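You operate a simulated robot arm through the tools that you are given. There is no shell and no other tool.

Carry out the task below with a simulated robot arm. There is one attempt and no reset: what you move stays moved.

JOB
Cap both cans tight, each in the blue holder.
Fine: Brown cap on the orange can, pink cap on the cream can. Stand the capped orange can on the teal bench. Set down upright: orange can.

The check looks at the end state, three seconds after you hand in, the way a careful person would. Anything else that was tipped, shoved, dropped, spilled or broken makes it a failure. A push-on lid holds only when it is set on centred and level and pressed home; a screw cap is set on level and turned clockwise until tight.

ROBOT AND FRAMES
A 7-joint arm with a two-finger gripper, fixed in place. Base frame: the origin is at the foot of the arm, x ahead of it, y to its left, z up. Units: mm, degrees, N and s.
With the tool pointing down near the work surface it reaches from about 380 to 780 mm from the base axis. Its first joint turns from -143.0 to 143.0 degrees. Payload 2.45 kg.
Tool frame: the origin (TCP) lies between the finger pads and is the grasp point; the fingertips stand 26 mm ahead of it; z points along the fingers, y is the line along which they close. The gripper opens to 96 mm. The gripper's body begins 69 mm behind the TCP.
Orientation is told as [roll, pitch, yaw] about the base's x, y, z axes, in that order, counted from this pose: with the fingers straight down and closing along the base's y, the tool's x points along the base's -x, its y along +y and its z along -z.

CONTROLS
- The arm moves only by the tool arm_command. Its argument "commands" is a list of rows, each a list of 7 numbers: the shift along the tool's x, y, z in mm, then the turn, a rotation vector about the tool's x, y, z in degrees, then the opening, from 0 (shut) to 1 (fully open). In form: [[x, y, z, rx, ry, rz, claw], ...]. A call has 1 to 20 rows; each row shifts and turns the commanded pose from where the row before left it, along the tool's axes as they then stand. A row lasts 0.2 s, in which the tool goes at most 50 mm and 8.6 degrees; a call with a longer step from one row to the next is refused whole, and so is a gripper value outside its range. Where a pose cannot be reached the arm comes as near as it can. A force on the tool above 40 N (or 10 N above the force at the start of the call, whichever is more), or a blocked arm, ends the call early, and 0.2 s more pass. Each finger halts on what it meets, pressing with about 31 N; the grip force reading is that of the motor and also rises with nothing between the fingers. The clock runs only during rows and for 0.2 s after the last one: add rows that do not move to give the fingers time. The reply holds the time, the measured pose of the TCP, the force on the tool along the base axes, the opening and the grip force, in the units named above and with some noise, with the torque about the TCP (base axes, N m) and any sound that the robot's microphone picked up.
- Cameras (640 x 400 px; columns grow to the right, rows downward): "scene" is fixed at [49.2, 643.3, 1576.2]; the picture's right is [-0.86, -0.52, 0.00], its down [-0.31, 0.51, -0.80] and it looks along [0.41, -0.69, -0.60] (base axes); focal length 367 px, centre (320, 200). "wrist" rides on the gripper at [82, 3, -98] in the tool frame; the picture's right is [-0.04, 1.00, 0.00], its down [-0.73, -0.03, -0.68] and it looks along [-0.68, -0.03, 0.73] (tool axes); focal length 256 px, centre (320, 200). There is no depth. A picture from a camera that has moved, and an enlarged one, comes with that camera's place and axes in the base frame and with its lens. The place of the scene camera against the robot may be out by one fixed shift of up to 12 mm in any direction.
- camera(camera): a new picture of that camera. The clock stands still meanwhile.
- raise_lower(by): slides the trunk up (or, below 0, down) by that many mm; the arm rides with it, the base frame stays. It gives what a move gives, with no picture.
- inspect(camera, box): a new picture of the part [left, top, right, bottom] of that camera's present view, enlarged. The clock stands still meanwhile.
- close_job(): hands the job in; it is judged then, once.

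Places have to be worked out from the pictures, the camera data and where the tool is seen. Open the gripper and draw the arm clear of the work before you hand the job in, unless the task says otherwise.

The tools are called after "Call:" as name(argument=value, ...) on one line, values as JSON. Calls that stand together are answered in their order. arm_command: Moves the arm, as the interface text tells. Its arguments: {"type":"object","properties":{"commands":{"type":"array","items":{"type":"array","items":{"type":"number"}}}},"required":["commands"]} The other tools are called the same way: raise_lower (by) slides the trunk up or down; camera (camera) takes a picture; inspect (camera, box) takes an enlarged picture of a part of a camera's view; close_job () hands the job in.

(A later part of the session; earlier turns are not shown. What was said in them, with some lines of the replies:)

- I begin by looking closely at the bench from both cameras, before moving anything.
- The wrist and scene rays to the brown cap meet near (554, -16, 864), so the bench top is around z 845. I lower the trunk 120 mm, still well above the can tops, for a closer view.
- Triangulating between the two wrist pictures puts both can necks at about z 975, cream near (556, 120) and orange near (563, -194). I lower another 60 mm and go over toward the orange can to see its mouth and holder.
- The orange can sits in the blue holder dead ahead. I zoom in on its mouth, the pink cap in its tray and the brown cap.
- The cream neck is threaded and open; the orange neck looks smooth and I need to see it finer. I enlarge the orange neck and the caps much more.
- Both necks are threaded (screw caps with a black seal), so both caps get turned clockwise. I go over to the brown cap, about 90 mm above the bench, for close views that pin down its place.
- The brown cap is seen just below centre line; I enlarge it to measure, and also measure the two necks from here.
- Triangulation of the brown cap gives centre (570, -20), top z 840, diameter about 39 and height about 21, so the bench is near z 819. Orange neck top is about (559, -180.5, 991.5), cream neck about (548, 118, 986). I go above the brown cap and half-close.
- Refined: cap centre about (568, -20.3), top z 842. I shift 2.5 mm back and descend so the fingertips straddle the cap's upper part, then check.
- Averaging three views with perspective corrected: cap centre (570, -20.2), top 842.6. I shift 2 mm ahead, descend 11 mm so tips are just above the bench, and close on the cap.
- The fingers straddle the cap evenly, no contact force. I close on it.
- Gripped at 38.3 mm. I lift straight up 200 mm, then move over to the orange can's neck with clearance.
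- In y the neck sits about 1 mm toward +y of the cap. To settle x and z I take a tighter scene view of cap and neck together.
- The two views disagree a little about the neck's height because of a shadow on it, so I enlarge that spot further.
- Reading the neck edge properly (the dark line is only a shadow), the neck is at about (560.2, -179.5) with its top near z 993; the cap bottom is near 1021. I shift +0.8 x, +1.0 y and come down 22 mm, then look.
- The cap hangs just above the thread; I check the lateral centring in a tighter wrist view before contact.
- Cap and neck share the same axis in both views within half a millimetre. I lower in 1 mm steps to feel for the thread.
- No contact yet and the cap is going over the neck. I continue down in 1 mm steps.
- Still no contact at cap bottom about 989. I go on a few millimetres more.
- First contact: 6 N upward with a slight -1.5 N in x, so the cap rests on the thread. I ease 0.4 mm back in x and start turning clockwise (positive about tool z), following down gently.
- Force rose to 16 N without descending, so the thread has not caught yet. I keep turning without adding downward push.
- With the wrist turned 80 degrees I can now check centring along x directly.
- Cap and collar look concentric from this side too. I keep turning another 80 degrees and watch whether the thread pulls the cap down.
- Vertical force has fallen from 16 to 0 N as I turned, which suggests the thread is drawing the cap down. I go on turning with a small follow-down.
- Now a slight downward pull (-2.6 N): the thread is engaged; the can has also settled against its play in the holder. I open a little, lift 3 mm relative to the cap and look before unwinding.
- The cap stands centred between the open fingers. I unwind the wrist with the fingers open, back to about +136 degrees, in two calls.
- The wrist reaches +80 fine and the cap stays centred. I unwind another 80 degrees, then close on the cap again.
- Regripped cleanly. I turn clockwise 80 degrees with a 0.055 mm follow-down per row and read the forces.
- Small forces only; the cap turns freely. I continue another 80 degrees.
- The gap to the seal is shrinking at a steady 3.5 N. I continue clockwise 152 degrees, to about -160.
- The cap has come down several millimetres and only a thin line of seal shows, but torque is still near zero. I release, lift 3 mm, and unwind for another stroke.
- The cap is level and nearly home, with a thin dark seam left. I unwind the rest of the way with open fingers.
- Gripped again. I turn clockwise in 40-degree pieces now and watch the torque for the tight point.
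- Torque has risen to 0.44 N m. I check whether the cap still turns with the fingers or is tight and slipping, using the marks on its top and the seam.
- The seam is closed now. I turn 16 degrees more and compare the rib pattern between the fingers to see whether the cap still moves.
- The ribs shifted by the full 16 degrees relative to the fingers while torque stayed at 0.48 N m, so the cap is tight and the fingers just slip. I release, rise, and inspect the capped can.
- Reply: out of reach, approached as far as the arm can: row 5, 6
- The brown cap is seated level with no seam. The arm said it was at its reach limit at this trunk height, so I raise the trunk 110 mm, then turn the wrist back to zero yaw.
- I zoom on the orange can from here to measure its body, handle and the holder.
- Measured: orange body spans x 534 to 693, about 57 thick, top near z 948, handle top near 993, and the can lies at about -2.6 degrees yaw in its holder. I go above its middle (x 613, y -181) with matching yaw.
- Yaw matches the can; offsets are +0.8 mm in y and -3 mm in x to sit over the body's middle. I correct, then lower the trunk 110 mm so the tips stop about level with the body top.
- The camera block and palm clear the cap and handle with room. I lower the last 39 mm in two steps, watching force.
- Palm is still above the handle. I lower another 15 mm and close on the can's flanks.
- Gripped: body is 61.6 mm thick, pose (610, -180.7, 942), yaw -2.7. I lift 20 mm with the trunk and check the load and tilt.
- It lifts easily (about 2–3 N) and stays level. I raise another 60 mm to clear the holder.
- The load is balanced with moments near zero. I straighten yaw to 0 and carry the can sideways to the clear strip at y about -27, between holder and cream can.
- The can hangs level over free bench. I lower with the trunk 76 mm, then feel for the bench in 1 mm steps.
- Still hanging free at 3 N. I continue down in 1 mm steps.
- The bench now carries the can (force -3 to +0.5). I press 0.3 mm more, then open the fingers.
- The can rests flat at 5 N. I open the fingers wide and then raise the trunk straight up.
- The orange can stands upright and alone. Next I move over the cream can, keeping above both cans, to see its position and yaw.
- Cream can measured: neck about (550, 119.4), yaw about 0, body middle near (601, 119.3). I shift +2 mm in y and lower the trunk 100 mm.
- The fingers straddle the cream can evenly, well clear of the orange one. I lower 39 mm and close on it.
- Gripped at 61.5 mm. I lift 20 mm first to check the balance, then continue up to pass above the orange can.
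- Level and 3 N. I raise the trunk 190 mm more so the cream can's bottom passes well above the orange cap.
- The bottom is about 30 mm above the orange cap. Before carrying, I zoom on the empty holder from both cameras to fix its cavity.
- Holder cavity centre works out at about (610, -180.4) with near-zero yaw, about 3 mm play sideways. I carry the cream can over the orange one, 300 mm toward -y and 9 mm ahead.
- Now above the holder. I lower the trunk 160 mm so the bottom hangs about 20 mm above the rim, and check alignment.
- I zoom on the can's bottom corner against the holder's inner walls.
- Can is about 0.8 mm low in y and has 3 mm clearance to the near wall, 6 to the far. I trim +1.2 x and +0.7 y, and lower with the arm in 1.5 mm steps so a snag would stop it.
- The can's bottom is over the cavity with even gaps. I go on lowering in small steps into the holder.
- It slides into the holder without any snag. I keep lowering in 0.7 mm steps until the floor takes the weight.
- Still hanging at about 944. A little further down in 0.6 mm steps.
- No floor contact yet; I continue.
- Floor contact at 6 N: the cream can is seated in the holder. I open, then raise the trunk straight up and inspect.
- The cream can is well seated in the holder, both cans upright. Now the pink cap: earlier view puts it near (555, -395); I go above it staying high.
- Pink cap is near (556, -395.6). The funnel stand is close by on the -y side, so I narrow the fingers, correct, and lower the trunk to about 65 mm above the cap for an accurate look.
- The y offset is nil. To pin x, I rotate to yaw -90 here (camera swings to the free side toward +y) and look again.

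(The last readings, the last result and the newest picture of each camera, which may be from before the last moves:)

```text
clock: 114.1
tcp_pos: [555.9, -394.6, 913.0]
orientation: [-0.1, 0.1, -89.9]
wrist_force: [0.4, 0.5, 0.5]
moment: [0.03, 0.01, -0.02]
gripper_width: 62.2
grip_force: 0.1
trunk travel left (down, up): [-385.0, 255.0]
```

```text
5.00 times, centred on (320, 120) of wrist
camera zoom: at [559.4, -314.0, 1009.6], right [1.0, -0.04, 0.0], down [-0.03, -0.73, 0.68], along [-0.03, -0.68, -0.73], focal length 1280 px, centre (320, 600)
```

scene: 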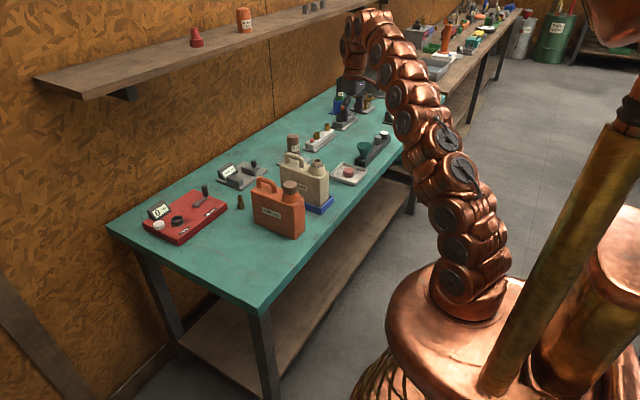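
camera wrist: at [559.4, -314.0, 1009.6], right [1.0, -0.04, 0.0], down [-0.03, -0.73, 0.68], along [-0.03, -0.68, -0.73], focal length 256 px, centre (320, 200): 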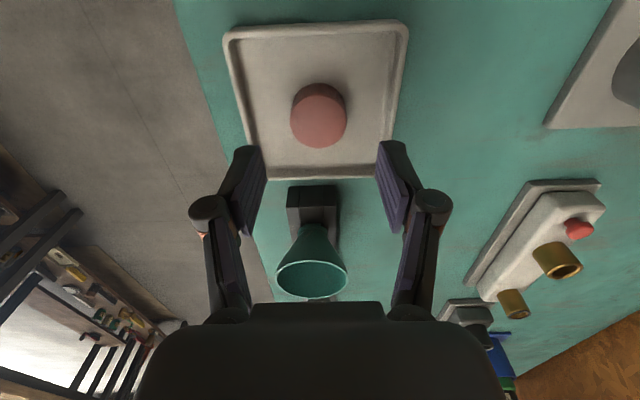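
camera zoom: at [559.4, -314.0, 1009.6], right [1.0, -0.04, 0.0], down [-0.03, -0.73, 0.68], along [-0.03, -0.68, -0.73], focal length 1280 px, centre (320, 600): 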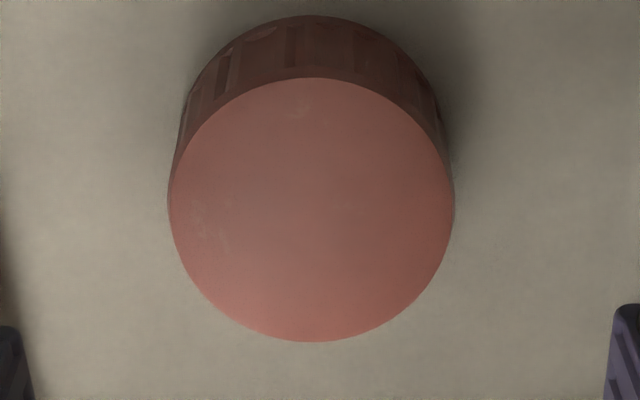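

The rotated view shows the cap 1.5 mm toward -x of the TCP. I correct that and descend so the tips are just above the tray floor.

Call:
arm_command(commands=[[0, -1.5, 0, 0, 0, 0, 0.65], [0, 0, 12, 0, 0, 0, 0.65], [0, 0, 12, 0, 0, 0, 0.65], [0, 0, 12, 0, 0, 0, 0.65], [0, 0, 8, 0, 0, 0, 0.65], [0, 0, 6, 0, 0, 0, 0.65], [0, 0, 3, 0, 0, 0, 0.65], [0, 0, 0, 0, 0, 0, 0.65]])

Call:
inspect(camera="wrist", box=[230, 90, 410, 230])

Call:
inspect(camera="scene", box=[320, 140, 380, 200])

```text
clock: 115.9
tcp_pos: [555.1, -395.1, 858.0]
orientation: [0.1, 0.0, -89.9]
wrist_force: [0.4, -0.2, 0.3]
moment: [0.02, -0.02, 0.0]
gripper_width: 62.3
grip_force: 0.1
trunk travel left (down, up): [-385.0, 255.0]
```

```text
2.86 times, centred on (320, 160) of wrist
camera zoom: at [557.6, -314.4, 956.6], right [1.0, -0.04, 0.0], down [-0.03, -0.73, 0.68], along [-0.03, -0.68, -0.73], focal length 731 px, centre (320, 314)
```

zoom: 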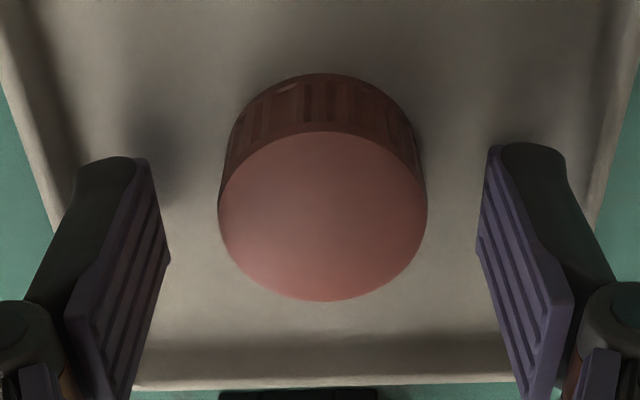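

```text
6.67 times, centred on (350, 170) of scene
camera zoom: at [49.2, 643.3, 1576.2], right [-0.86, -0.52, 0.0], down [-0.31, 0.51, -0.8], along [0.41, -0.69, -0.6], focal length 2444 px, centre (120, 400)
```

zoom: 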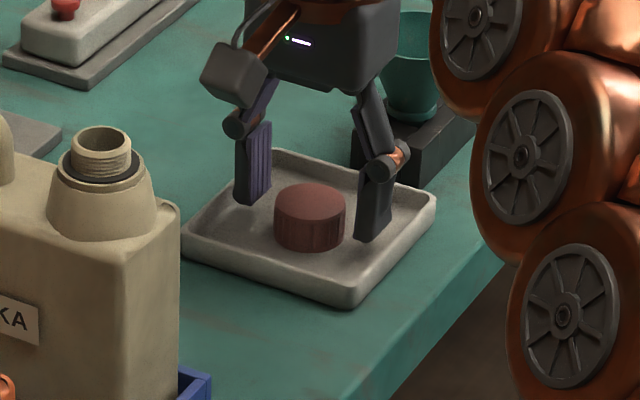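

The cap is centred between the fingers. I go down 2 mm more and close.

Call:
arm_command(commands=[[0, 0, 2, 0, 0, 0, 0.65], [0, 0, 0, 0, 0, 0, 0.3], [0, 0, 0, 0, 0, 0, 0.3], [0, 0, 0, 0, 0, 0, 0.3], [0, 0, 0, 0, 0, 0, 0.3]])

Call:
inspect(camera="wrist", box=[230, 90, 410, 230])

```text
clock: 117.1
tcp_pos: [553.5, -396.0, 857.5]
orientation: [0.0, 0.0, -90.0]
wrist_force: [0.2, 0.4, -0.2]
moment: [-0.03, 0.03, 0.01]
gripper_width: 38.7
grip_force: 30.5
trunk travel left (down, up): [-385.0, 255.0]
```

```text
2.86 times, centred on (320, 160) of wrist
camera zoom: at [557.7, -314.3, 954.5], right [1.0, -0.04, 0.0], down [-0.03, -0.73, 0.68], along [-0.03, -0.68, -0.73], focal length 731 px, centre (320, 314)
```

zoom: 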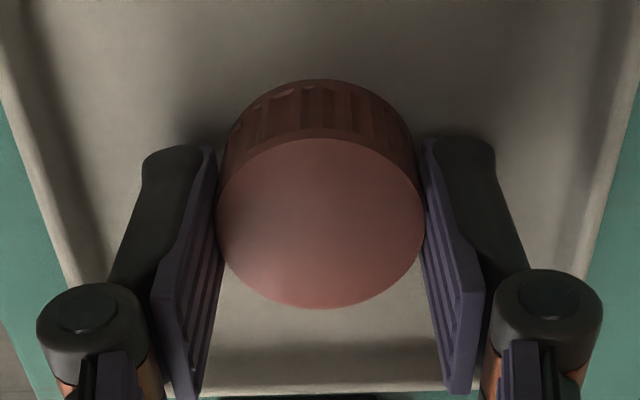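

Gripped at 38.7 mm. I lift straight up 200 mm with the trunk, check the tray stayed, then carry to the cream neck still at yaw -90.

Call:
raise_lower(by=200)

Call:
inspect(camera="scene", box=[290, 90, 390, 210])

```text
clock: 119.2
tcp_pos: [554.2, -395.8, 1057.7]
orientation: [0.0, -0.1, -90.0]
wrist_force: [0.1, 0.0, -0.3]
moment: [-0.04, 0.01, -0.03]
gripper_width: 38.5
grip_force: 30.9
trunk travel left (down, up): [-585.0, 55.0]
```

```text
3.33 times, centred on (340, 150) of scene
camera zoom: at [49.2, 643.3, 1576.2], right [-0.86, -0.52, 0.0], down [-0.31, 0.51, -0.8], along [0.41, -0.69, -0.6], focal length 1222 px, centre (253, 367)
```

zoom: 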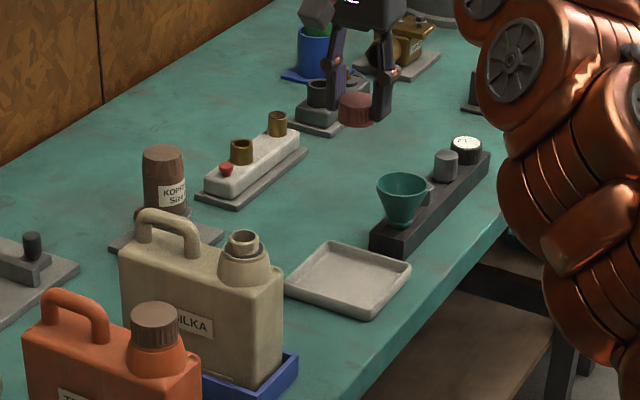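

Only the cap came up; the tray stayed. I carry it +215 mm in y to above the cream neck.

Call:
arm_command(commands=[[20, 0.6, 0, 0, 0, 0, 0.3], [30, 0.6, 0, 0, 0, 0, 0.3], [30, 0.6, 0, 0, 0, 0, 0.3], [30, 0.6, 0, 0, 0, 0, 0.3], [30, 0.6, 0, 0, 0, 0, 0.3], [30, 0.6, 0, 0, 0, 0, 0.3], [25, 0.5, 0, 0, 0, 0, 0.3], [20.5, 0.5, 0, 0, 0, 0, 0.3], [0, 0, 0, 0, 0, 0, 0.3], [0, 0, 0, 0, 0, 0, 0.3]])

Call:
camera(camera="wrist")

Call:
inspect(camera="wrist", box=[270, 70, 370, 150])

Call:
inspect(camera="scene", box=[290, 130, 350, 180])

```text
clock: 121.4
tcp_pos: [560.3, -178.7, 1057.9]
orientation: [0.0, 0.0, -90.0]
wrist_force: [-0.4, -0.1, -0.6]
moment: [0.02, 0.02, 0.03]
gripper_width: 38.7
grip_force: 31.2
trunk travel left (down, up): [-585.0, 55.0]
```

```text
taken
camera wrist: at [563.2, -97.9, 1154.6], right [1.0, -0.04, 0.0], down [-0.03, -0.73, 0.68], along [-0.03, -0.68, -0.73], focal length 256 px, centre (320, 200)
```

wrist: 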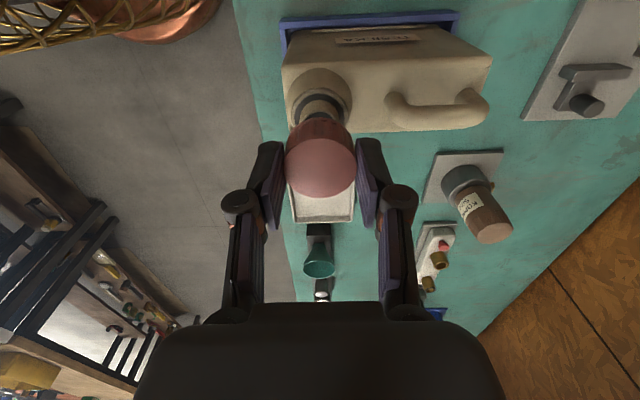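

```text
5.00 times, centred on (320, 110) of wrist
camera zoom: at [563.2, -97.9, 1154.6], right [1.0, -0.04, 0.0], down [-0.03, -0.73, 0.68], along [-0.03, -0.68, -0.73], focal length 1280 px, centre (320, 650)
```

zoom: 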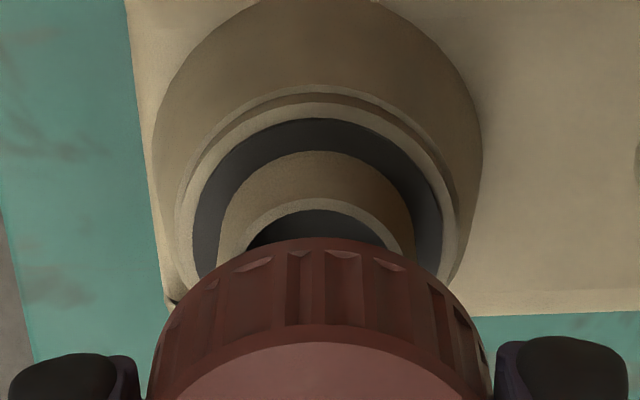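

```text
8.00 times, centred on (320, 155) of scene
camera zoom: at [49.2, 643.3, 1576.2], right [-0.86, -0.52, 0.0], down [-0.31, 0.51, -0.8], along [0.41, -0.69, -0.6], focal length 2932 px, centre (320, 560)
```

zoom: 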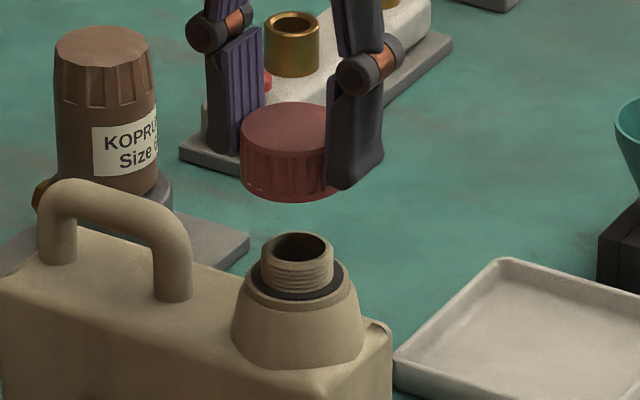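

In x the cap and neck axes coincide within about 0.3 mm. I rotate to yaw 0 to check y the same way.

Call:
arm_command(commands=[[0, 0, 0, 0, 0, -8, 0.3], [0, 0, 0, 0, 0, -8, 0.3], [0, 0, 0, 0, 0, -8, 0.3], [0, 0, 0, 0, 0, -8, 0.3], [0, 0, 0, 0, 0, -8, 0.3], [0, 0, 0, 0, 0, -8, 0.3], [0, 0, 0, 0, 0, -8, 0.3], [0, 0, 0, 0, 0, -8, 0.3], [0, 0, 0, 0, 0, -8, 0.3], [0, 0, 0, 0, 0, -8, 0.3], [0, 0, 0, 0, 0, -8, 0.3], [0, 0, 0, 0, 0, -2, 0.3], [0, 0, 0, 0, 0, 0, 0.3], [0, 0, 0, 0, 0, 0, 0.3]])

Call:
inspect(camera="wrist", box=[260, 70, 380, 200])

Call:
inspect(camera="wrist", box=[270, 70, 370, 150])

Call:
inspect(camera="scene", box=[290, 130, 350, 180])

```text
clock: 124.4
tcp_pos: [559.4, -180.5, 1057.2]
orientation: [0.0, 0.0, -0.1]
wrist_force: [0.4, -0.8, -0.9]
moment: [0.0, 0.0, -0.02]
gripper_width: 38.5
grip_force: 30.7
trunk travel left (down, up): [-585.0, 55.0]
```

```text
3.08 times, centred on (320, 135) of wrist
camera zoom: at [477.5, -177.1, 1154.7], right [0.04, 1.0, 0.0], down [0.73, -0.03, 0.68], along [0.68, -0.03, -0.73], focal length 788 px, centre (320, 400)
```

zoom: 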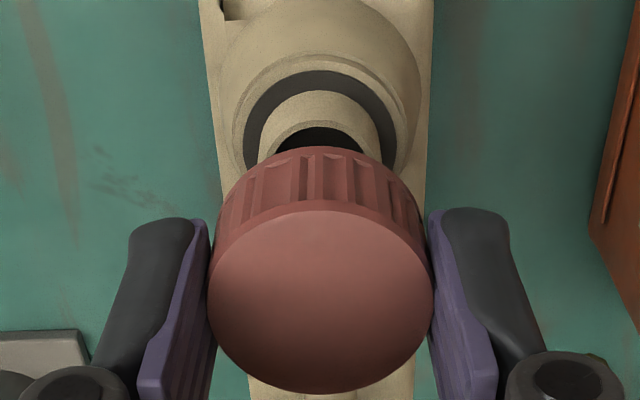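

```text
5.00 times, centred on (320, 110) of wrist
camera zoom: at [477.5, -177.1, 1154.7], right [0.04, 1.0, 0.0], down [0.73, -0.03, 0.68], along [0.68, -0.03, -0.73], focal length 1280 px, centre (320, 650)
```

zoom: 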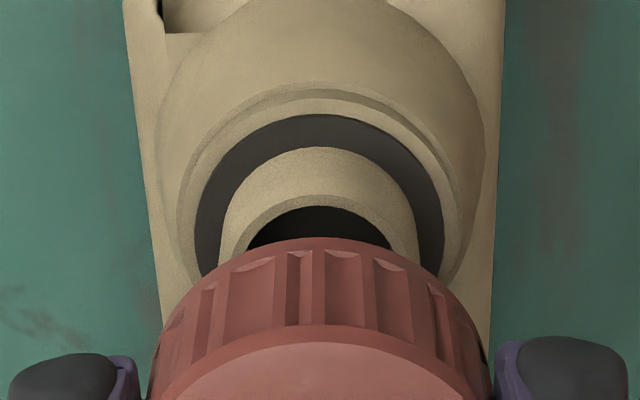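

```text
8.00 times, centred on (320, 155) of scene
camera zoom: at [49.2, 643.3, 1576.2], right [-0.86, -0.52, 0.0], down [-0.31, 0.51, -0.8], along [0.41, -0.69, -0.6], focal length 2932 px, centre (320, 560)
```

zoom: 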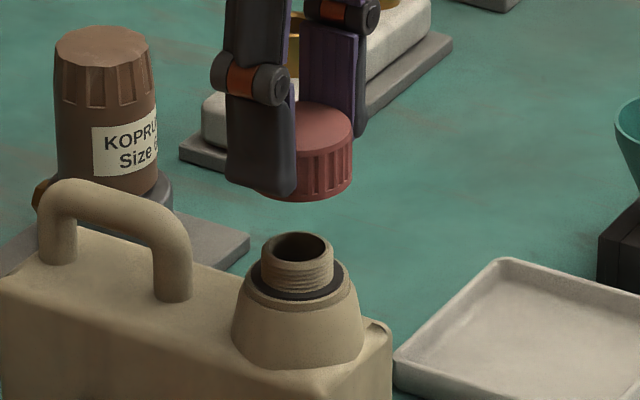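

Aligned within 0.3 mm in both axes. I rotate to about +152 for a full stroke, then lower 28 mm.

Call:
arm_command(commands=[[0, 0, 0, 0, 0, -8, 0.3], [0, 0, 0, 0, 0, -8, 0.3], [0, 0, 0, 0, 0, -8, 0.3], [0, 0, 0, 0, 0, -8, 0.3], [0, 0, 0, 0, 0, -8, 0.3], [0, 0, 0, 0, 0, -8, 0.3], [0, 0, 0, 0, 0, -8, 0.3], [0, 0, 0, 0, 0, -8, 0.3], [0, 0, 0, 0, 0, -8, 0.3], [0, 0, 0, 0, 0, -8, 0.3], [0, 0, 0, 0, 0, -8, 0.3], [0, 0, 0, 0, 0, -8, 0.3], [0, 0, 0, 0, 0, -8, 0.3], [0, 0, 0, 0, 0, -8, 0.3], [0, 0, 0, 0, 0, -8, 0.3], [0, 0, 0, 0, 0, -8, 0.3], [0, 0, 0, 0, 0, -8, 0.3], [0, 0, 0, 0, 0, -8, 0.3], [0, 0, 0, 0, 0, -8, 0.3], [0, 0, 0, 0, 0, 0, 0.3]])

Call:
arm_command(commands=[[0, 0, 8, 0, 0, 0, 0.3], [0, 0, 8, 0, 0, 0, 0.3], [0, 0, 7, 0, 0, 0, 0.3], [0, 0, 5, 0, 0, 0, 0.3], [0, 0, 0, 0, 0, 0, 0.3]])

Call:
inspect(camera="scene", box=[302, 145, 336, 173])

Call:
inspect(camera="wrist", box=[270, 80, 370, 160])

```text
clock: 128.6
tcp_pos: [559.7, -179.6, 1057.4]
orientation: [0.0, 0.0, 152.1]
wrist_force: [1.2, -0.3, -0.5]
moment: [0.01, -0.05, -0.02]
gripper_width: 38.4
grip_force: 30.4
trunk travel left (down, up): [-585.0, 55.0]
```

```text
clock: 129.8
tcp_pos: [559.6, -180.1, 1028.2]
orientation: [0.0, 0.1, 152.0]
wrist_force: [-0.7, -0.7, -0.6]
moment: [0.01, 0.01, -0.02]
gripper_width: 38.5
grip_force: 30.6
trunk travel left (down, up): [-585.0, 55.0]
```

```text
14.29 times, centred on (319, 159) of scene
camera zoom: at [49.2, 643.3, 1576.2], right [-0.86, -0.52, 0.0], down [-0.31, 0.51, -0.8], along [0.41, -0.69, -0.6], focal length 5236 px, centre (334, 786)
```

zoom: 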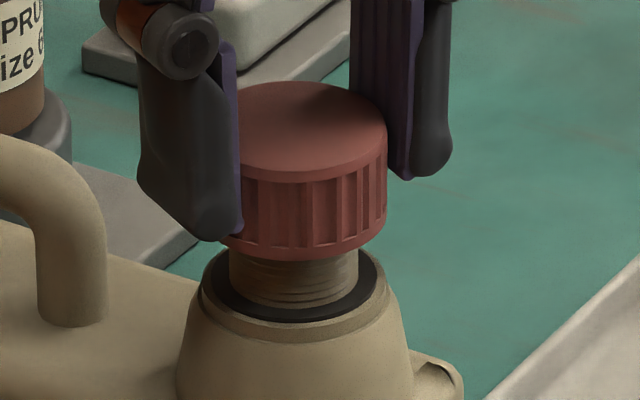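

```text
5.00 times, centred on (320, 120) of wrist
camera zoom: at [629.5, -221.8, 1126.5], right [-0.5, -0.86, 0.0], down [-0.63, 0.37, 0.68], along [-0.59, 0.34, -0.73], focal length 1280 px, centre (320, 600)
```

zoom: 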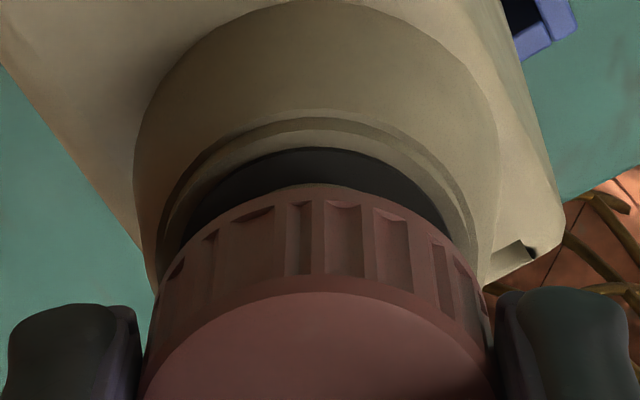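

Slight offset of about half a millimetre; I trim it and go down in 1 mm steps toward thread contact.

Call:
arm_command(commands=[[0.2, -0.4, 0, 0, 0, 0, 0.3], [0, 0, 1.5, 0, 0, 0, 0.3], [0, 0, 1.5, 0, 0, 0, 0.3], [0, 0, 1.5, 0, 0, 0, 0.3], [0, 0, 1.5, 0, 0, 0, 0.3], [0, 0, 1, 0, 0, 0, 0.3], [0, 0, 1, 0, 0, 0, 0.3], [0, 0, 0, 0, 0, 0, 0.3]])

Call:
arm_command(commands=[[0, 0, 1, 0, 0, 0, 0.3], [0, 0, 1, 0, 0, 0, 0.3], [0, 0, 0, 0, 0, 0, 0.3]])

```text
clock: 131.6
tcp_pos: [559.3, -179.6, 1020.8]
orientation: [-0.1, 0.0, 152.0]
wrist_force: [-0.1, -0.8, -0.1]
moment: [-0.01, -0.02, 0.0]
gripper_width: 38.5
grip_force: 30.8
trunk travel left (down, up): [-585.0, 55.0]
```

```text
clock: 132.4
tcp_pos: [559.3, -180.3, 1020.0]
orientation: [0.0, 0.0, 152.0]
wrist_force: [-1.2, 0.2, 4.0]
moment: [0.02, 0.04, 0.04]
gripper_width: 38.8
grip_force: 31.8
trunk travel left (down, up): [-585.0, 55.0]
```

Contact at 4 N with hardly any side force. I start turning clockwise with a gentle follow-down.

Call:
arm_command(commands=[[0, 0, 0.05, 0, 0, 8, 0.3], [0, 0, 0.05, 0, 0, 8, 0.3], [0, 0, 0.05, 0, 0, 8, 0.3], [0, 0, 0.05, 0, 0, 8, 0.3], [0, 0, 0.05, 0, 0, 8, 0.3], [0, 0, 0.05, 0, 0, 8, 0.3], [0, 0, 0, 0, 0, 0, 0.3]])

Call:
arm_command(commands=[[0, 0, 0.03, 0, 0, 8, 0.3], [0, 0, 0.03, 0, 0, 8, 0.3], [0, 0, 0.03, 0, 0, 8, 0.3], [0, 0, 0.03, 0, 0, 8, 0.3], [0, 0, 0.03, 0, 0, 8, 0.3], [0, 0, 0.03, 0, 0, 8, 0.3], [0, 0, 0, 0, 0, 0, 0.3]])

```text
clock: 134.0
tcp_pos: [560.1, -179.6, 1018.0]
orientation: [0.1, 0.0, 104.0]
wrist_force: [1.9, 1.7, 11.2]
moment: [0.07, -0.08, -0.02]
gripper_width: 38.5
grip_force: 30.8
trunk travel left (down, up): [-585.0, 55.0]
```

```text
clock: 135.6
tcp_pos: [559.7, -179.9, 1017.9]
orientation: [0.2, 0.0, 55.9]
wrist_force: [0.7, -1.0, 2.0]
moment: [-0.05, 0.0, -0.01]
gripper_width: 38.5
grip_force: 30.8
trunk travel left (down, up): [-585.0, 55.0]
```

Force fell from 11 to 2 N while turning, so the thread has caught. I continue with 0.06 mm per row.

Call:
arm_command(commands=[[0, 0, 0.06, 0, 0, 8, 0.3], [0, 0, 0.06, 0, 0, 8, 0.3], [0, 0, 0.06, 0, 0, 8, 0.3], [0, 0, 0.06, 0, 0, 8, 0.3], [0, 0, 0.06, 0, 0, 8, 0.3], [0, 0, 0.06, 0, 0, 8, 0.3], [0, 0, 0.06, 0, 0, 8, 0.3], [0, 0, 0.06, 0, 0, 8, 0.3], [0, 0, 0.06, 0, 0, 8, 0.3], [0, 0, 0, 0, 0, 0, 0.3]])

Call:
arm_command(commands=[[0, 0, 0.06, 0, 0, 8, 0.3], [0, 0, 0.06, 0, 0, 8, 0.3], [0, 0, 0.06, 0, 0, 8, 0.3], [0, 0, 0.06, 0, 0, 8, 0.3], [0, 0, 0.06, 0, 0, 8, 0.3], [0, 0, 0.06, 0, 0, 8, 0.3], [0, 0, 0.06, 0, 0, 8, 0.3], [0, 0, 0.06, 0, 0, 8, 0.3], [0, 0, 0.06, 0, 0, 8, 0.3], [0, 0, 0, 0, 0, 0, 0.3]])

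Call:
arm_command(commands=[[0, 0, 0.06, 0, 0, 8, 0.3], [0, 0, 0.06, 0, 0, 8, 0.3], [0, 0, 0.06, 0, 0, 8, 0.3], [0, 0, 0.06, 0, 0, 8, 0.3], [0, 0, 0.06, 0, 0, 8, 0.3], [0, 0, 0.06, 0, 0, 8, 0.3], [0, 0, 0.06, 0, 0, 8, 0.3], [0, 0, 0.06, 0, 0, 8, 0.3], [0, 0, 0.06, 0, 0, 8, 0.3], [0, 0, 0, 0, 0, 0, 0.3]])

Call:
inspect(camera="scene", box=[302, 145, 336, 173])

```text
clock: 137.8
tcp_pos: [559.4, -178.9, 1016.9]
orientation: [0.0, -0.1, -16.1]
wrist_force: [1.0, 0.2, -1.8]
moment: [0.04, -0.01, 0.03]
gripper_width: 38.6
grip_force: 30.6
trunk travel left (down, up): [-585.0, 55.0]
```

```text
clock: 140.0
tcp_pos: [559.8, -179.1, 1015.0]
orientation: [0.1, 0.0, -88.2]
wrist_force: [-0.8, 0.5, -1.4]
moment: [-0.04, 0.03, -0.01]
gripper_width: 38.7
grip_force: 30.7
trunk travel left (down, up): [-585.0, 55.0]
```

```text
clock: 142.2
tcp_pos: [559.9, -178.5, 1015.3]
orientation: [0.0, 0.0, -160.1]
wrist_force: [-1.3, 0.9, 2.5]
moment: [-0.02, 0.04, -0.01]
gripper_width: 38.7
grip_force: 31.0
trunk travel left (down, up): [-585.0, 55.0]
```

```text
14.29 times, centred on (319, 159) of scene
camera zoom: at [49.2, 643.3, 1576.2], right [-0.86, -0.52, 0.0], down [-0.31, 0.51, -0.8], along [0.41, -0.69, -0.6], focal length 5236 px, centre (334, 786)
```

zoom: 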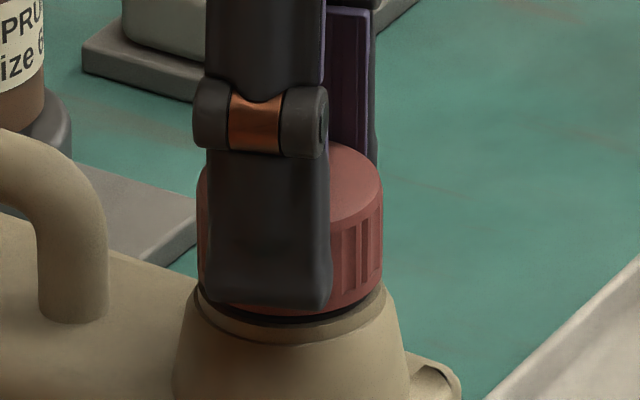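

The stroke went smoothly with low forces and the seam is narrowing. I open, unwind back to +152 with the fingers clear, and regrip.

Call:
arm_command(commands=[[0, 0, 0, 0, 0, 0, 0.54], [0, 0, 0, 0, 0, 0, 0.54], [0, 0, 0, 0, 0, 0, 0.54], [0, 0, 0, 0, 0, -8, 0.54], [0, 0, 0, 0, 0, -8, 0.54], [0, 0, 0, 0, 0, -8, 0.54], [0, 0, 0, 0, 0, -8, 0.54], [0, 0, 0, 0, 0, -8, 0.54], [0, 0, 0, 0, 0, -8, 0.54], [0, 0, 0, 0, 0, -8, 0.54], [0, 0, 0, 0, 0, -8, 0.54], [0, 0, 0, 0, 0, -8, 0.54], [0, 0, 0, 0, 0, -8, 0.54], [0, 0, 0, 0, 0, -8, 0.54], [0, 0, 0, 0, 0, 0, 0.54]])

Call:
inspect(camera="wrist", box=[260, 90, 380, 200])

Call:
inspect(camera="scene", box=[302, 145, 336, 173])

```text
clock: 145.4
tcp_pos: [559.3, -180.0, 1015.0]
orientation: [0.0, 0.0, -71.9]
wrist_force: [0.2, 0.5, 0.3]
moment: [0.01, -0.03, -0.01]
gripper_width: 52.0
grip_force: 0.1
trunk travel left (down, up): [-585.0, 55.0]
```

```text
3.64 times, centred on (320, 145) of wrist
camera zoom: at [537.4, -101.4, 1113.2], right [0.96, 0.27, 0.0], down [0.2, -0.71, 0.68], along [0.18, -0.65, -0.73], focal length 931 px, centre (320, 400)
```

zoom: 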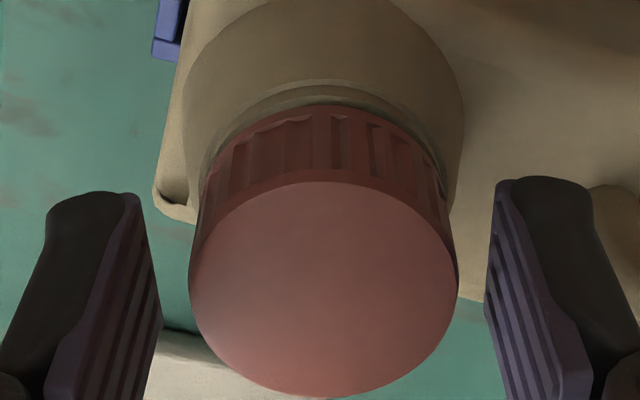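

```text
14.29 times, centred on (319, 159) of scene
camera zoom: at [49.2, 643.3, 1576.2], right [-0.86, -0.52, 0.0], down [-0.31, 0.51, -0.8], along [0.41, -0.69, -0.6], focal length 5236 px, centre (334, 786)
```

zoom: 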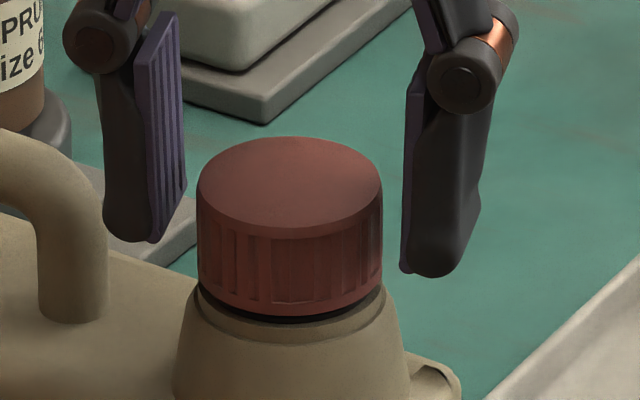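

The pink cap sits level on the neck, with a thin seam left. I finish unwinding and close on it again.

Call:
arm_command(commands=[[0, 0, 0, 0, 0, -8, 0.54], [0, 0, 0, 0, 0, -8, 0.54], [0, 0, 0, 0, 0, -8, 0.54], [0, 0, 0, 0, 0, -8, 0.54], [0, 0, 0, 0, 0, -8, 0.54], [0, 0, 0, 0, 0, -8, 0.54], [0, 0, 0, 0, 0, -8, 0.54], [0, 0, 0, 0, 0, -8, 0.54], [0, 0, 0, 0, 0, -8, 0.54], [0, 0, 0, 0, 0, -8, 0.54], [0, 0, 0, 0, 0, -8, 0.54], [0, 0, 0, 0, 0, -8, 0.54], [0, 0, 0, 0, 0, -8, 0.54], [0, 0, 0, 0, 0, -8, 0.54], [0, 0, 0, 0, 0, -8, 0.54], [0, 0, 0, 0, 0, -8, 0.54], [0, 0, 0, 0, 0, -8, 0.54], [0, 0, 0, 0, 0, -8, 0.54], [0, 0, 0, 0, 0, -8, 0.54], [0, 0, 0, 0, 0, -8, 0.54]])

Call:
arm_command(commands=[[0, 0, 0, 0, 0, -8, 0.54], [0, 0, 0, 0, 0, -8, 0.54], [0, 0, 0, 0, 0, -8, 0.54], [0, 0, 0, 0, 0, -8, 0.54], [0, 0, 0, 0, 0, -8, 0.54], [0, 0, 0, 0, 0, -8, 0.54], [0, 0, 0, 0, 0, -8, 0.54], [0, 0, 0, 0, 0, -8, 0.54], [0, 0, 0, 0, 0, 0, 0.54], [0, 0, 0, 0, 0, 0, 0.3], [0, 0, 0, 0, 0, 0, 0.3], [0, 0, 0, 0, 0, 0, 0.3]])

Call:
inspect(camera="scene", box=[302, 145, 336, 173])

```text
clock: 149.6
tcp_pos: [560.4, -179.4, 1016.6]
orientation: [0.0, 0.0, 88.1]
wrist_force: [0.1, -0.2, 0.2]
moment: [0.02, 0.02, 0.01]
gripper_width: 51.9
grip_force: 0.0
trunk travel left (down, up): [-585.0, 55.0]
```

```text
clock: 152.2
tcp_pos: [560.4, -178.5, 1016.0]
orientation: [0.1, 0.0, 151.9]
wrist_force: [0.4, 0.2, 1.6]
moment: [0.02, 0.02, 0.01]
gripper_width: 38.6
grip_force: 30.9
trunk travel left (down, up): [-585.0, 55.0]
```

```text
14.29 times, centred on (319, 159) of scene
camera zoom: at [49.2, 643.3, 1576.2], right [-0.86, -0.52, 0.0], down [-0.31, 0.51, -0.8], along [0.41, -0.69, -0.6], focal length 5236 px, centre (334, 786)
```

zoom: 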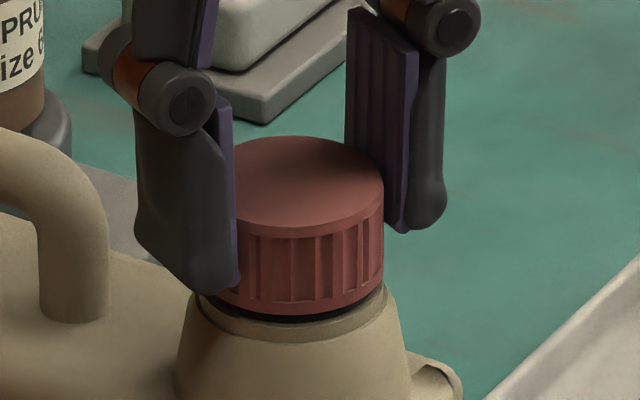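

Regripped. I turn clockwise in 72-degree pieces, following down, and watch the torque.

Call:
arm_command(commands=[[0, 0, 0.06, 0, 0, 8, 0.3], [0, 0, 0.06, 0, 0, 8, 0.3], [0, 0, 0.06, 0, 0, 8, 0.3], [0, 0, 0.06, 0, 0, 8, 0.3], [0, 0, 0.06, 0, 0, 8, 0.3], [0, 0, 0.06, 0, 0, 8, 0.3], [0, 0, 0.06, 0, 0, 8, 0.3], [0, 0, 0.06, 0, 0, 8, 0.3], [0, 0, 0.06, 0, 0, 8, 0.3]])

Call:
arm_command(commands=[[0, 0, 0.06, 0, 0, 8, 0.3], [0, 0, 0.06, 0, 0, 8, 0.3], [0, 0, 0.06, 0, 0, 8, 0.3], [0, 0, 0.06, 0, 0, 8, 0.3], [0, 0, 0.06, 0, 0, 8, 0.3], [0, 0, 0.06, 0, 0, 8, 0.3], [0, 0, 0.06, 0, 0, 8, 0.3], [0, 0, 0.06, 0, 0, 8, 0.3], [0, 0, 0.06, 0, 0, 8, 0.3]])

Call:
arm_command(commands=[[0, 0, 0.06, 0, 0, 8, 0.3], [0, 0, 0.06, 0, 0, 8, 0.3], [0, 0, 0.06, 0, 0, 8, 0.3], [0, 0, 0.06, 0, 0, 8, 0.3], [0, 0, 0.06, 0, 0, 8, 0.3], [0, 0, 0.06, 0, 0, 8, 0.3], [0, 0, 0.06, 0, 0, 8, 0.3], [0, 0, 0.06, 0, 0, 8, 0.3], [0, 0, 0.06, 0, 0, 8, 0.3]])

```text
clock: 154.2
tcp_pos: [559.0, -179.6, 1015.3]
orientation: [-0.1, 0.1, 79.7]
wrist_force: [4.4, 0.3, 14.2]
moment: [-0.03, -0.16, 0.0]
gripper_width: 38.5
grip_force: 30.2
trunk travel left (down, up): [-585.0, 55.0]
```

```text
clock: 156.2
tcp_pos: [559.7, -179.6, 1015.0]
orientation: [0.0, 0.0, 7.9]
wrist_force: [3.5, -0.3, 7.8]
moment: [0.0, -0.1, 0.08]
gripper_width: 38.5
grip_force: 31.1
trunk travel left (down, up): [-585.0, 55.0]
```

```text
clock: 158.2
tcp_pos: [559.9, -179.0, 1012.9]
orientation: [0.0, 0.0, -64.2]
wrist_force: [1.4, 1.4, 1.6]
moment: [0.03, -0.02, 0.35]
gripper_width: 38.0
grip_force: 30.7
trunk travel left (down, up): [-585.0, 55.0]
```

Torque rises to 0.35 N m: seating has begun. I continue in short pieces.

Call:
arm_command(commands=[[0, 0, 0.04, 0, 0, 8, 0.3], [0, 0, 0.04, 0, 0, 8, 0.3], [0, 0, 0.04, 0, 0, 8, 0.3]])

Call:
inspect(camera="wrist", box=[275, 105, 365, 200])

Call:
arm_command(commands=[[0, 0, 0.03, 0, 0, 8, 0.3], [0, 0, 0.03, 0, 0, 8, 0.3]])

Call:
inspect(camera="wrist", box=[275, 105, 365, 200])

Call:
inspect(camera="scene", box=[302, 145, 336, 173])

```text
clock: 159.0
tcp_pos: [561.0, -178.9, 1013.0]
orientation: [0.0, -0.1, -88.0]
wrist_force: [-0.8, 2.9, -2.5]
moment: [0.34, 0.01, 0.52]
gripper_width: 38.0
grip_force: 31.0
trunk travel left (down, up): [-585.0, 55.0]
```

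```text
4.21 times, centred on (320, 152) of wrist
camera zoom: at [560.4, -97.9, 1110.4], right [1.0, -0.01, 0.0], down [0.0, -0.73, 0.68], along [-0.01, -0.68, -0.73], focal length 1078 px, centre (320, 400)
```

zoom: 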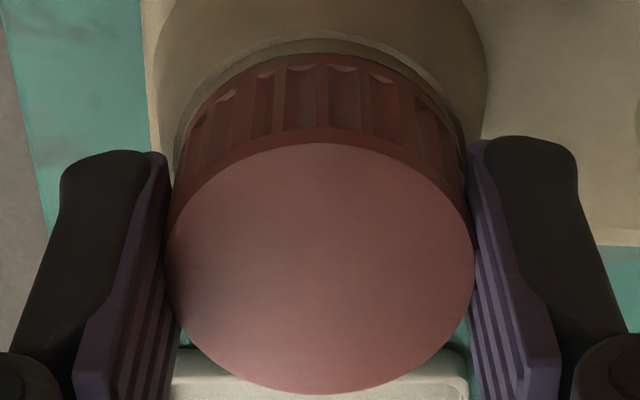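

```text
clock: 159.6
tcp_pos: [559.6, -179.1, 1012.6]
orientation: [0.0, 0.0, -104.1]
wrist_force: [-0.9, 1.3, -1.7]
moment: [0.01, 0.08, 0.63]
gripper_width: 38.0
grip_force: 30.6
trunk travel left (down, up): [-585.0, 55.0]
```

```text
4.21 times, centred on (320, 152) of wrist
camera zoom: at [582.6, -101.6, 1110.4], right [0.96, -0.28, 0.0], down [-0.21, -0.7, 0.68], along [-0.19, -0.65, -0.73], focal length 1078 px, centre (320, 400)
```

zoom: 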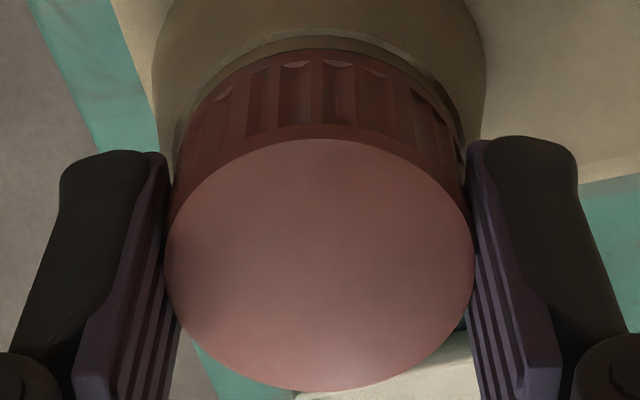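

```text
14.29 times, centred on (319, 159) of scene
camera zoom: at [49.2, 643.3, 1576.2], right [-0.86, -0.52, 0.0], down [-0.31, 0.51, -0.8], along [0.41, -0.69, -0.6], focal length 5236 px, centre (334, 786)
```

zoom: 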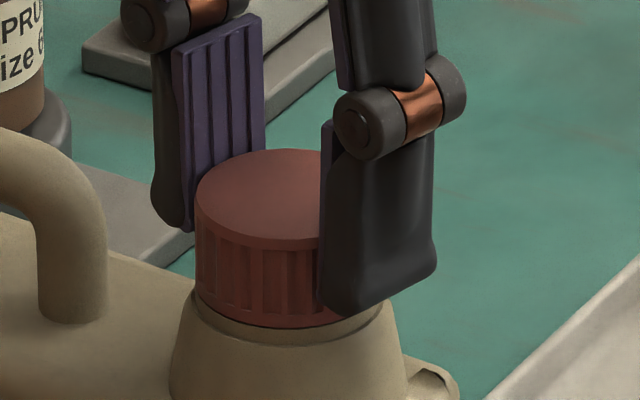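

Torque is still climbing (0.63 N m) and the ribs stay fixed between the fingers, so the cap is still turning. I keep on until it stops.

Call:
arm_command(commands=[[0, 0, 0.02, 0, 0, 8, 0.3], [0, 0, 0.02, 0, 0, 8, 0.3]])

Call:
inspect(camera="wrist", box=[275, 105, 365, 200])

Call:
arm_command(commands=[[0, 0, 0.0, 0, 0, 8, 0.3], [0, 0, 0.0, 0, 0, 8, 0.3]])

Call:
inspect(camera="wrist", box=[275, 105, 365, 200])

Call:
inspect(camera="scene", box=[302, 145, 336, 173])

```text
clock: 160.2
tcp_pos: [559.6, -180.7, 1013.4]
orientation: [0.0, 0.0, -120.2]
wrist_force: [-3.6, 0.4, 1.1]
moment: [0.03, 0.06, 0.39]
gripper_width: 38.0
grip_force: 31.1
trunk travel left (down, up): [-585.0, 55.0]
```

```text
4.21 times, centred on (320, 152) of wrist
camera zoom: at [603.0, -111.3, 1110.6], right [0.84, -0.54, 0.0], down [-0.39, -0.62, 0.68], along [-0.36, -0.57, -0.73], focal length 1078 px, centre (320, 400)
```

zoom: 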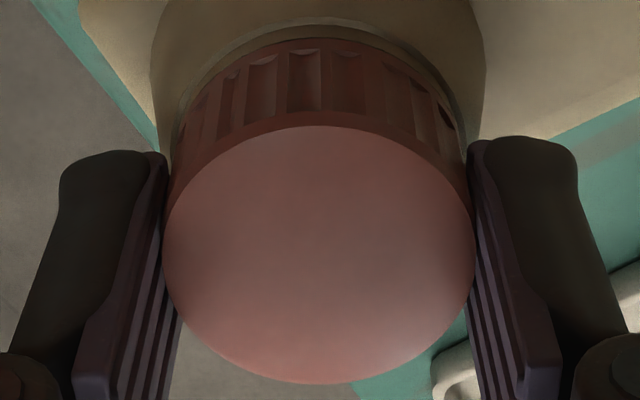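

```text
clock: 160.8
tcp_pos: [560.2, -179.5, 1013.5]
orientation: [0.0, 0.0, -136.0]
wrist_force: [-3.4, 2.1, 3.1]
moment: [0.08, 0.18, 0.56]
gripper_width: 38.4
grip_force: 31.4
trunk travel left (down, up): [-585.0, 55.0]
```

```text
4.21 times, centred on (320, 152) of wrist
camera zoom: at [620.2, -125.8, 1110.6], right [0.66, -0.75, 0.0], down [-0.55, -0.49, 0.68], along [-0.51, -0.45, -0.73], focal length 1078 px, centre (320, 400)
```

zoom: 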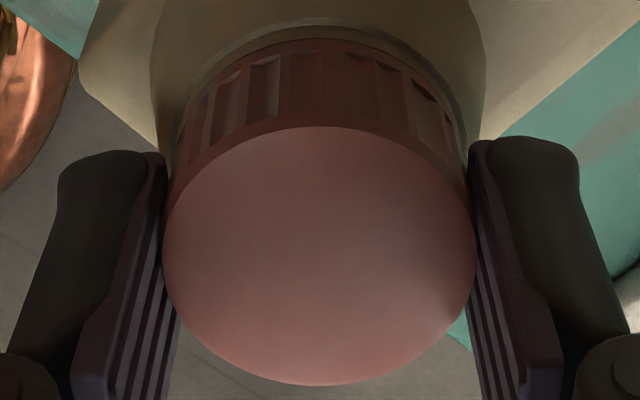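

```text
14.29 times, centred on (319, 159) of scene
camera zoom: at [49.2, 643.3, 1576.2], right [-0.86, -0.52, 0.0], down [-0.31, 0.51, -0.8], along [0.41, -0.69, -0.6], focal length 5236 px, centre (334, 786)
```

zoom: 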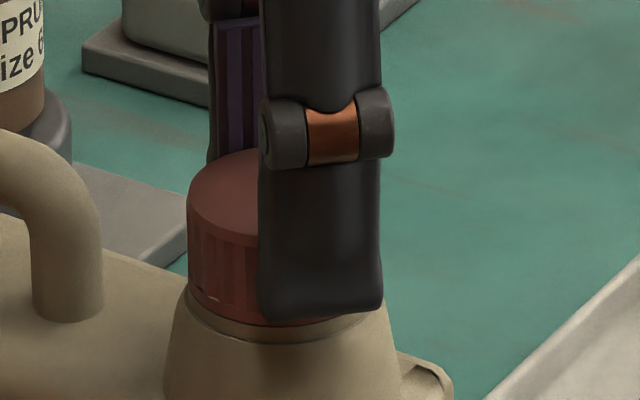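

Torque now jumps between 0.4 and 0.6 N m as the fingers slip over the ribs: the pink cap is tight. I release and raise with the trunk, then compare both caps.

Call:
arm_command(commands=[[0, 0, 0, 0, 0, 0, 0.54], [0, 0, 0, 0, 0, 0, 0.54], [0, 0, 0, 0, 0, 0, 0.6], [0, 0, 0, 0, 0, 0, 0.6]])

Call:
raise_lower(by=50)

Call:
inspect(camera="scene", box=[302, 145, 336, 173])

Call:
inspect(camera="scene", box=[272, 170, 306, 198])

Call:
inspect(camera="scene", box=[230, 130, 360, 260])

```text
clock: 161.8
tcp_pos: [559.6, -180.1, 1013.8]
orientation: [0.0, 0.1, -136.0]
wrist_force: [0.6, 0.2, 0.1]
moment: [0.02, 0.01, 0.02]
gripper_width: 57.5
grip_force: 0.0
trunk travel left (down, up): [-585.0, 55.0]
```

```text
clock: 162.8
tcp_pos: [558.5, -179.6, 1063.4]
orientation: [0.0, 0.0, -136.0]
wrist_force: [0.0, 0.7, 0.4]
moment: [-0.02, 0.01, 0.01]
gripper_width: 57.7
grip_force: 0.0
trunk travel left (down, up): [-635.0, 5.0]
```

```text
14.29 times, centred on (319, 159) of scene
camera zoom: at [49.2, 643.3, 1576.2], right [-0.86, -0.52, 0.0], down [-0.31, 0.51, -0.8], along [0.41, -0.69, -0.6], focal length 5236 px, centre (334, 786)
```

zoom: 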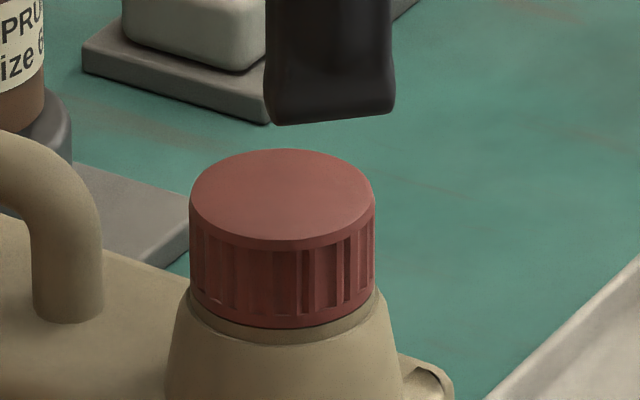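

```text
14.29 times, centred on (289, 184) of scene
camera zoom: at [49.2, 643.3, 1576.2], right [-0.86, -0.52, 0.0], down [-0.31, 0.51, -0.8], along [0.41, -0.69, -0.6], focal length 5236 px, centre (763, 429)
```

zoom: 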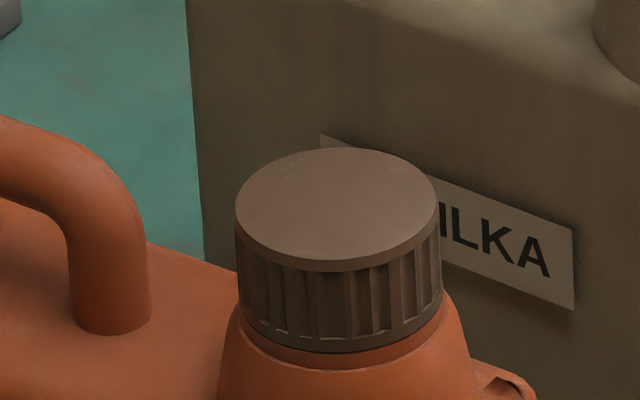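

```text
3.08 times, centred on (295, 195) of scene
camera zoom: at [49.2, 643.3, 1576.2], right [-0.86, -0.52, 0.0], down [-0.31, 0.51, -0.8], along [0.41, -0.69, -0.6], focal length 1128 px, centre (397, 215)
```

zoom: 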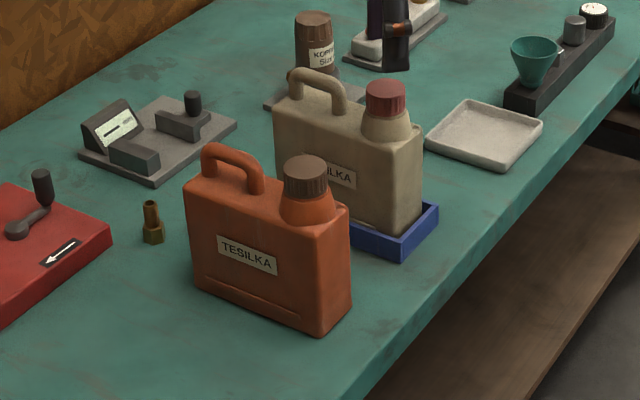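

Both caps look seated and level. I zoom in on each seam to compare how far they are home.

Call:
inspect(camera="scene", box=[308, 158, 328, 172])

Call:
inspect(camera="scene", box=[281, 182, 301, 198])

```text
16.00 times, centred on (318, 165) of scene
camera zoom: at [49.2, 643.3, 1576.2], right [-0.86, -0.52, 0.0], down [-0.31, 0.51, -0.8], along [0.41, -0.69, -0.6], focal length 5865 px, centre (352, 760)
```

zoom: 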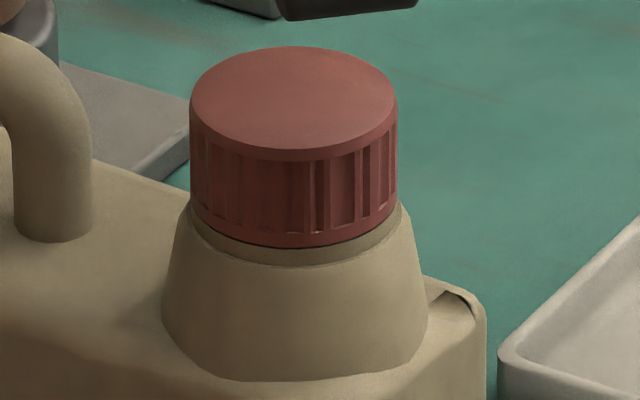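

```text
16.00 times, centred on (291, 190) of scene
camera zoom: at [49.2, 643.3, 1576.2], right [-0.86, -0.52, 0.0], down [-0.31, 0.51, -0.8], along [0.41, -0.69, -0.6], focal length 5865 px, centre (784, 360)
```

zoom: 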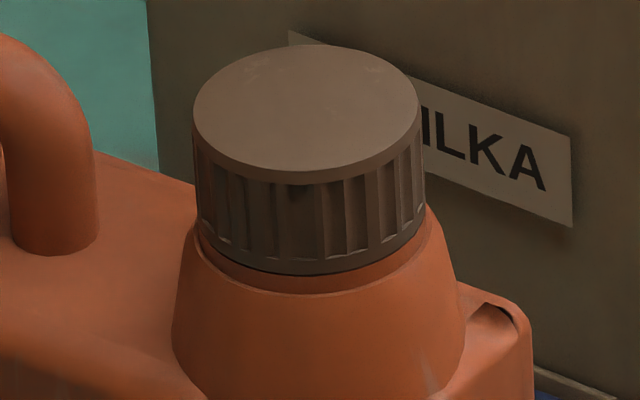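

Both seams match: cap bottoms sit equally close to their collars, so both are home. I withdraw the arm back toward the base, well above everything, and open the gripper.

Call:
arm_command(commands=[[0, 0, 0, 0, 0, 0, 1], [-14.4, -13.9, 0, 0, 0, 0, 1], [-21.6, -20.9, 0, 0, 0, 0, 1], [-21.6, -20.9, 0, 0, 0, 0, 1], [-21.6, -20.9, 0, 0, 0, 0, 1], [-21.6, -20.9, 0, 0, 0, 0, 1], [0, 0, 0, 0, 0, 0, 1], [0, 0, 0, 0, 0, 0, 1]])

Call:
camera(camera="scene")

Call:
inspect(camera="scene", box=[210, 110, 370, 270])

```text
clock: 164.6
tcp_pos: [418.4, -181.3, 1064.3]
orientation: [0.0, 0.0, -136.0]
wrist_force: [1.6, 1.0, 0.3]
moment: [0.01, 0.02, 0.02]
gripper_width: 95.7
grip_force: 0.1
trunk travel left (down, up): [-635.0, 5.0]
```

```text
taken
```

scene: 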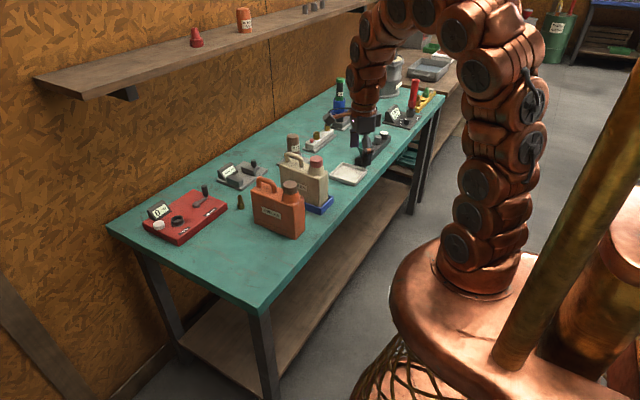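

```text
2.50 times, centred on (290, 190) of scene
camera zoom: at [49.2, 643.3, 1576.2], right [-0.86, -0.52, 0.0], down [-0.31, 0.51, -0.8], along [0.41, -0.69, -0.6], focal length 916 px, centre (395, 225)
```

zoom: 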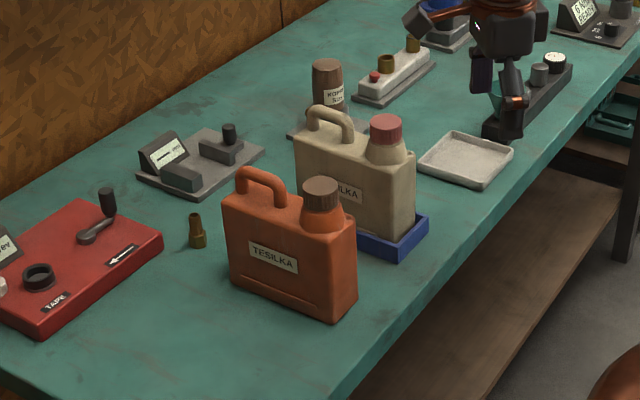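

The final view shows the orange can with its brown cap upright on the bench and the cream can with its pink cap in the blue holder. Everything else is where it was. The gripper is open and the arm is clear, so I hand the job in.

Call:
close_job()

```text
The job is handed in.
```

I capped both cans in the blue holder and handed the job in. I haven't seen the check's verdict.

- **Orange can:** The brown cap is screwed on and the can stands upright on the teal bench, between the holder and where the cream can stood.
- **Cream can:** The pink cap is screwed on and the can is still in the blue holder.
- **Tightness:** I turned each cap clockwise until the fingers slipped on it. The readings near the end were 0.42 to 0.48 N m on the brown cap and up to 0.63 N m on the pink one. I treated both as tight. The slip on the brown cap is inferred from the flat torque. The final pictures show both caps level and about equally close to their collars.
- **Everything else:** Nothing else appeared moved in the last picture. The gripper is open and the arm is drawn back clear of the bench.
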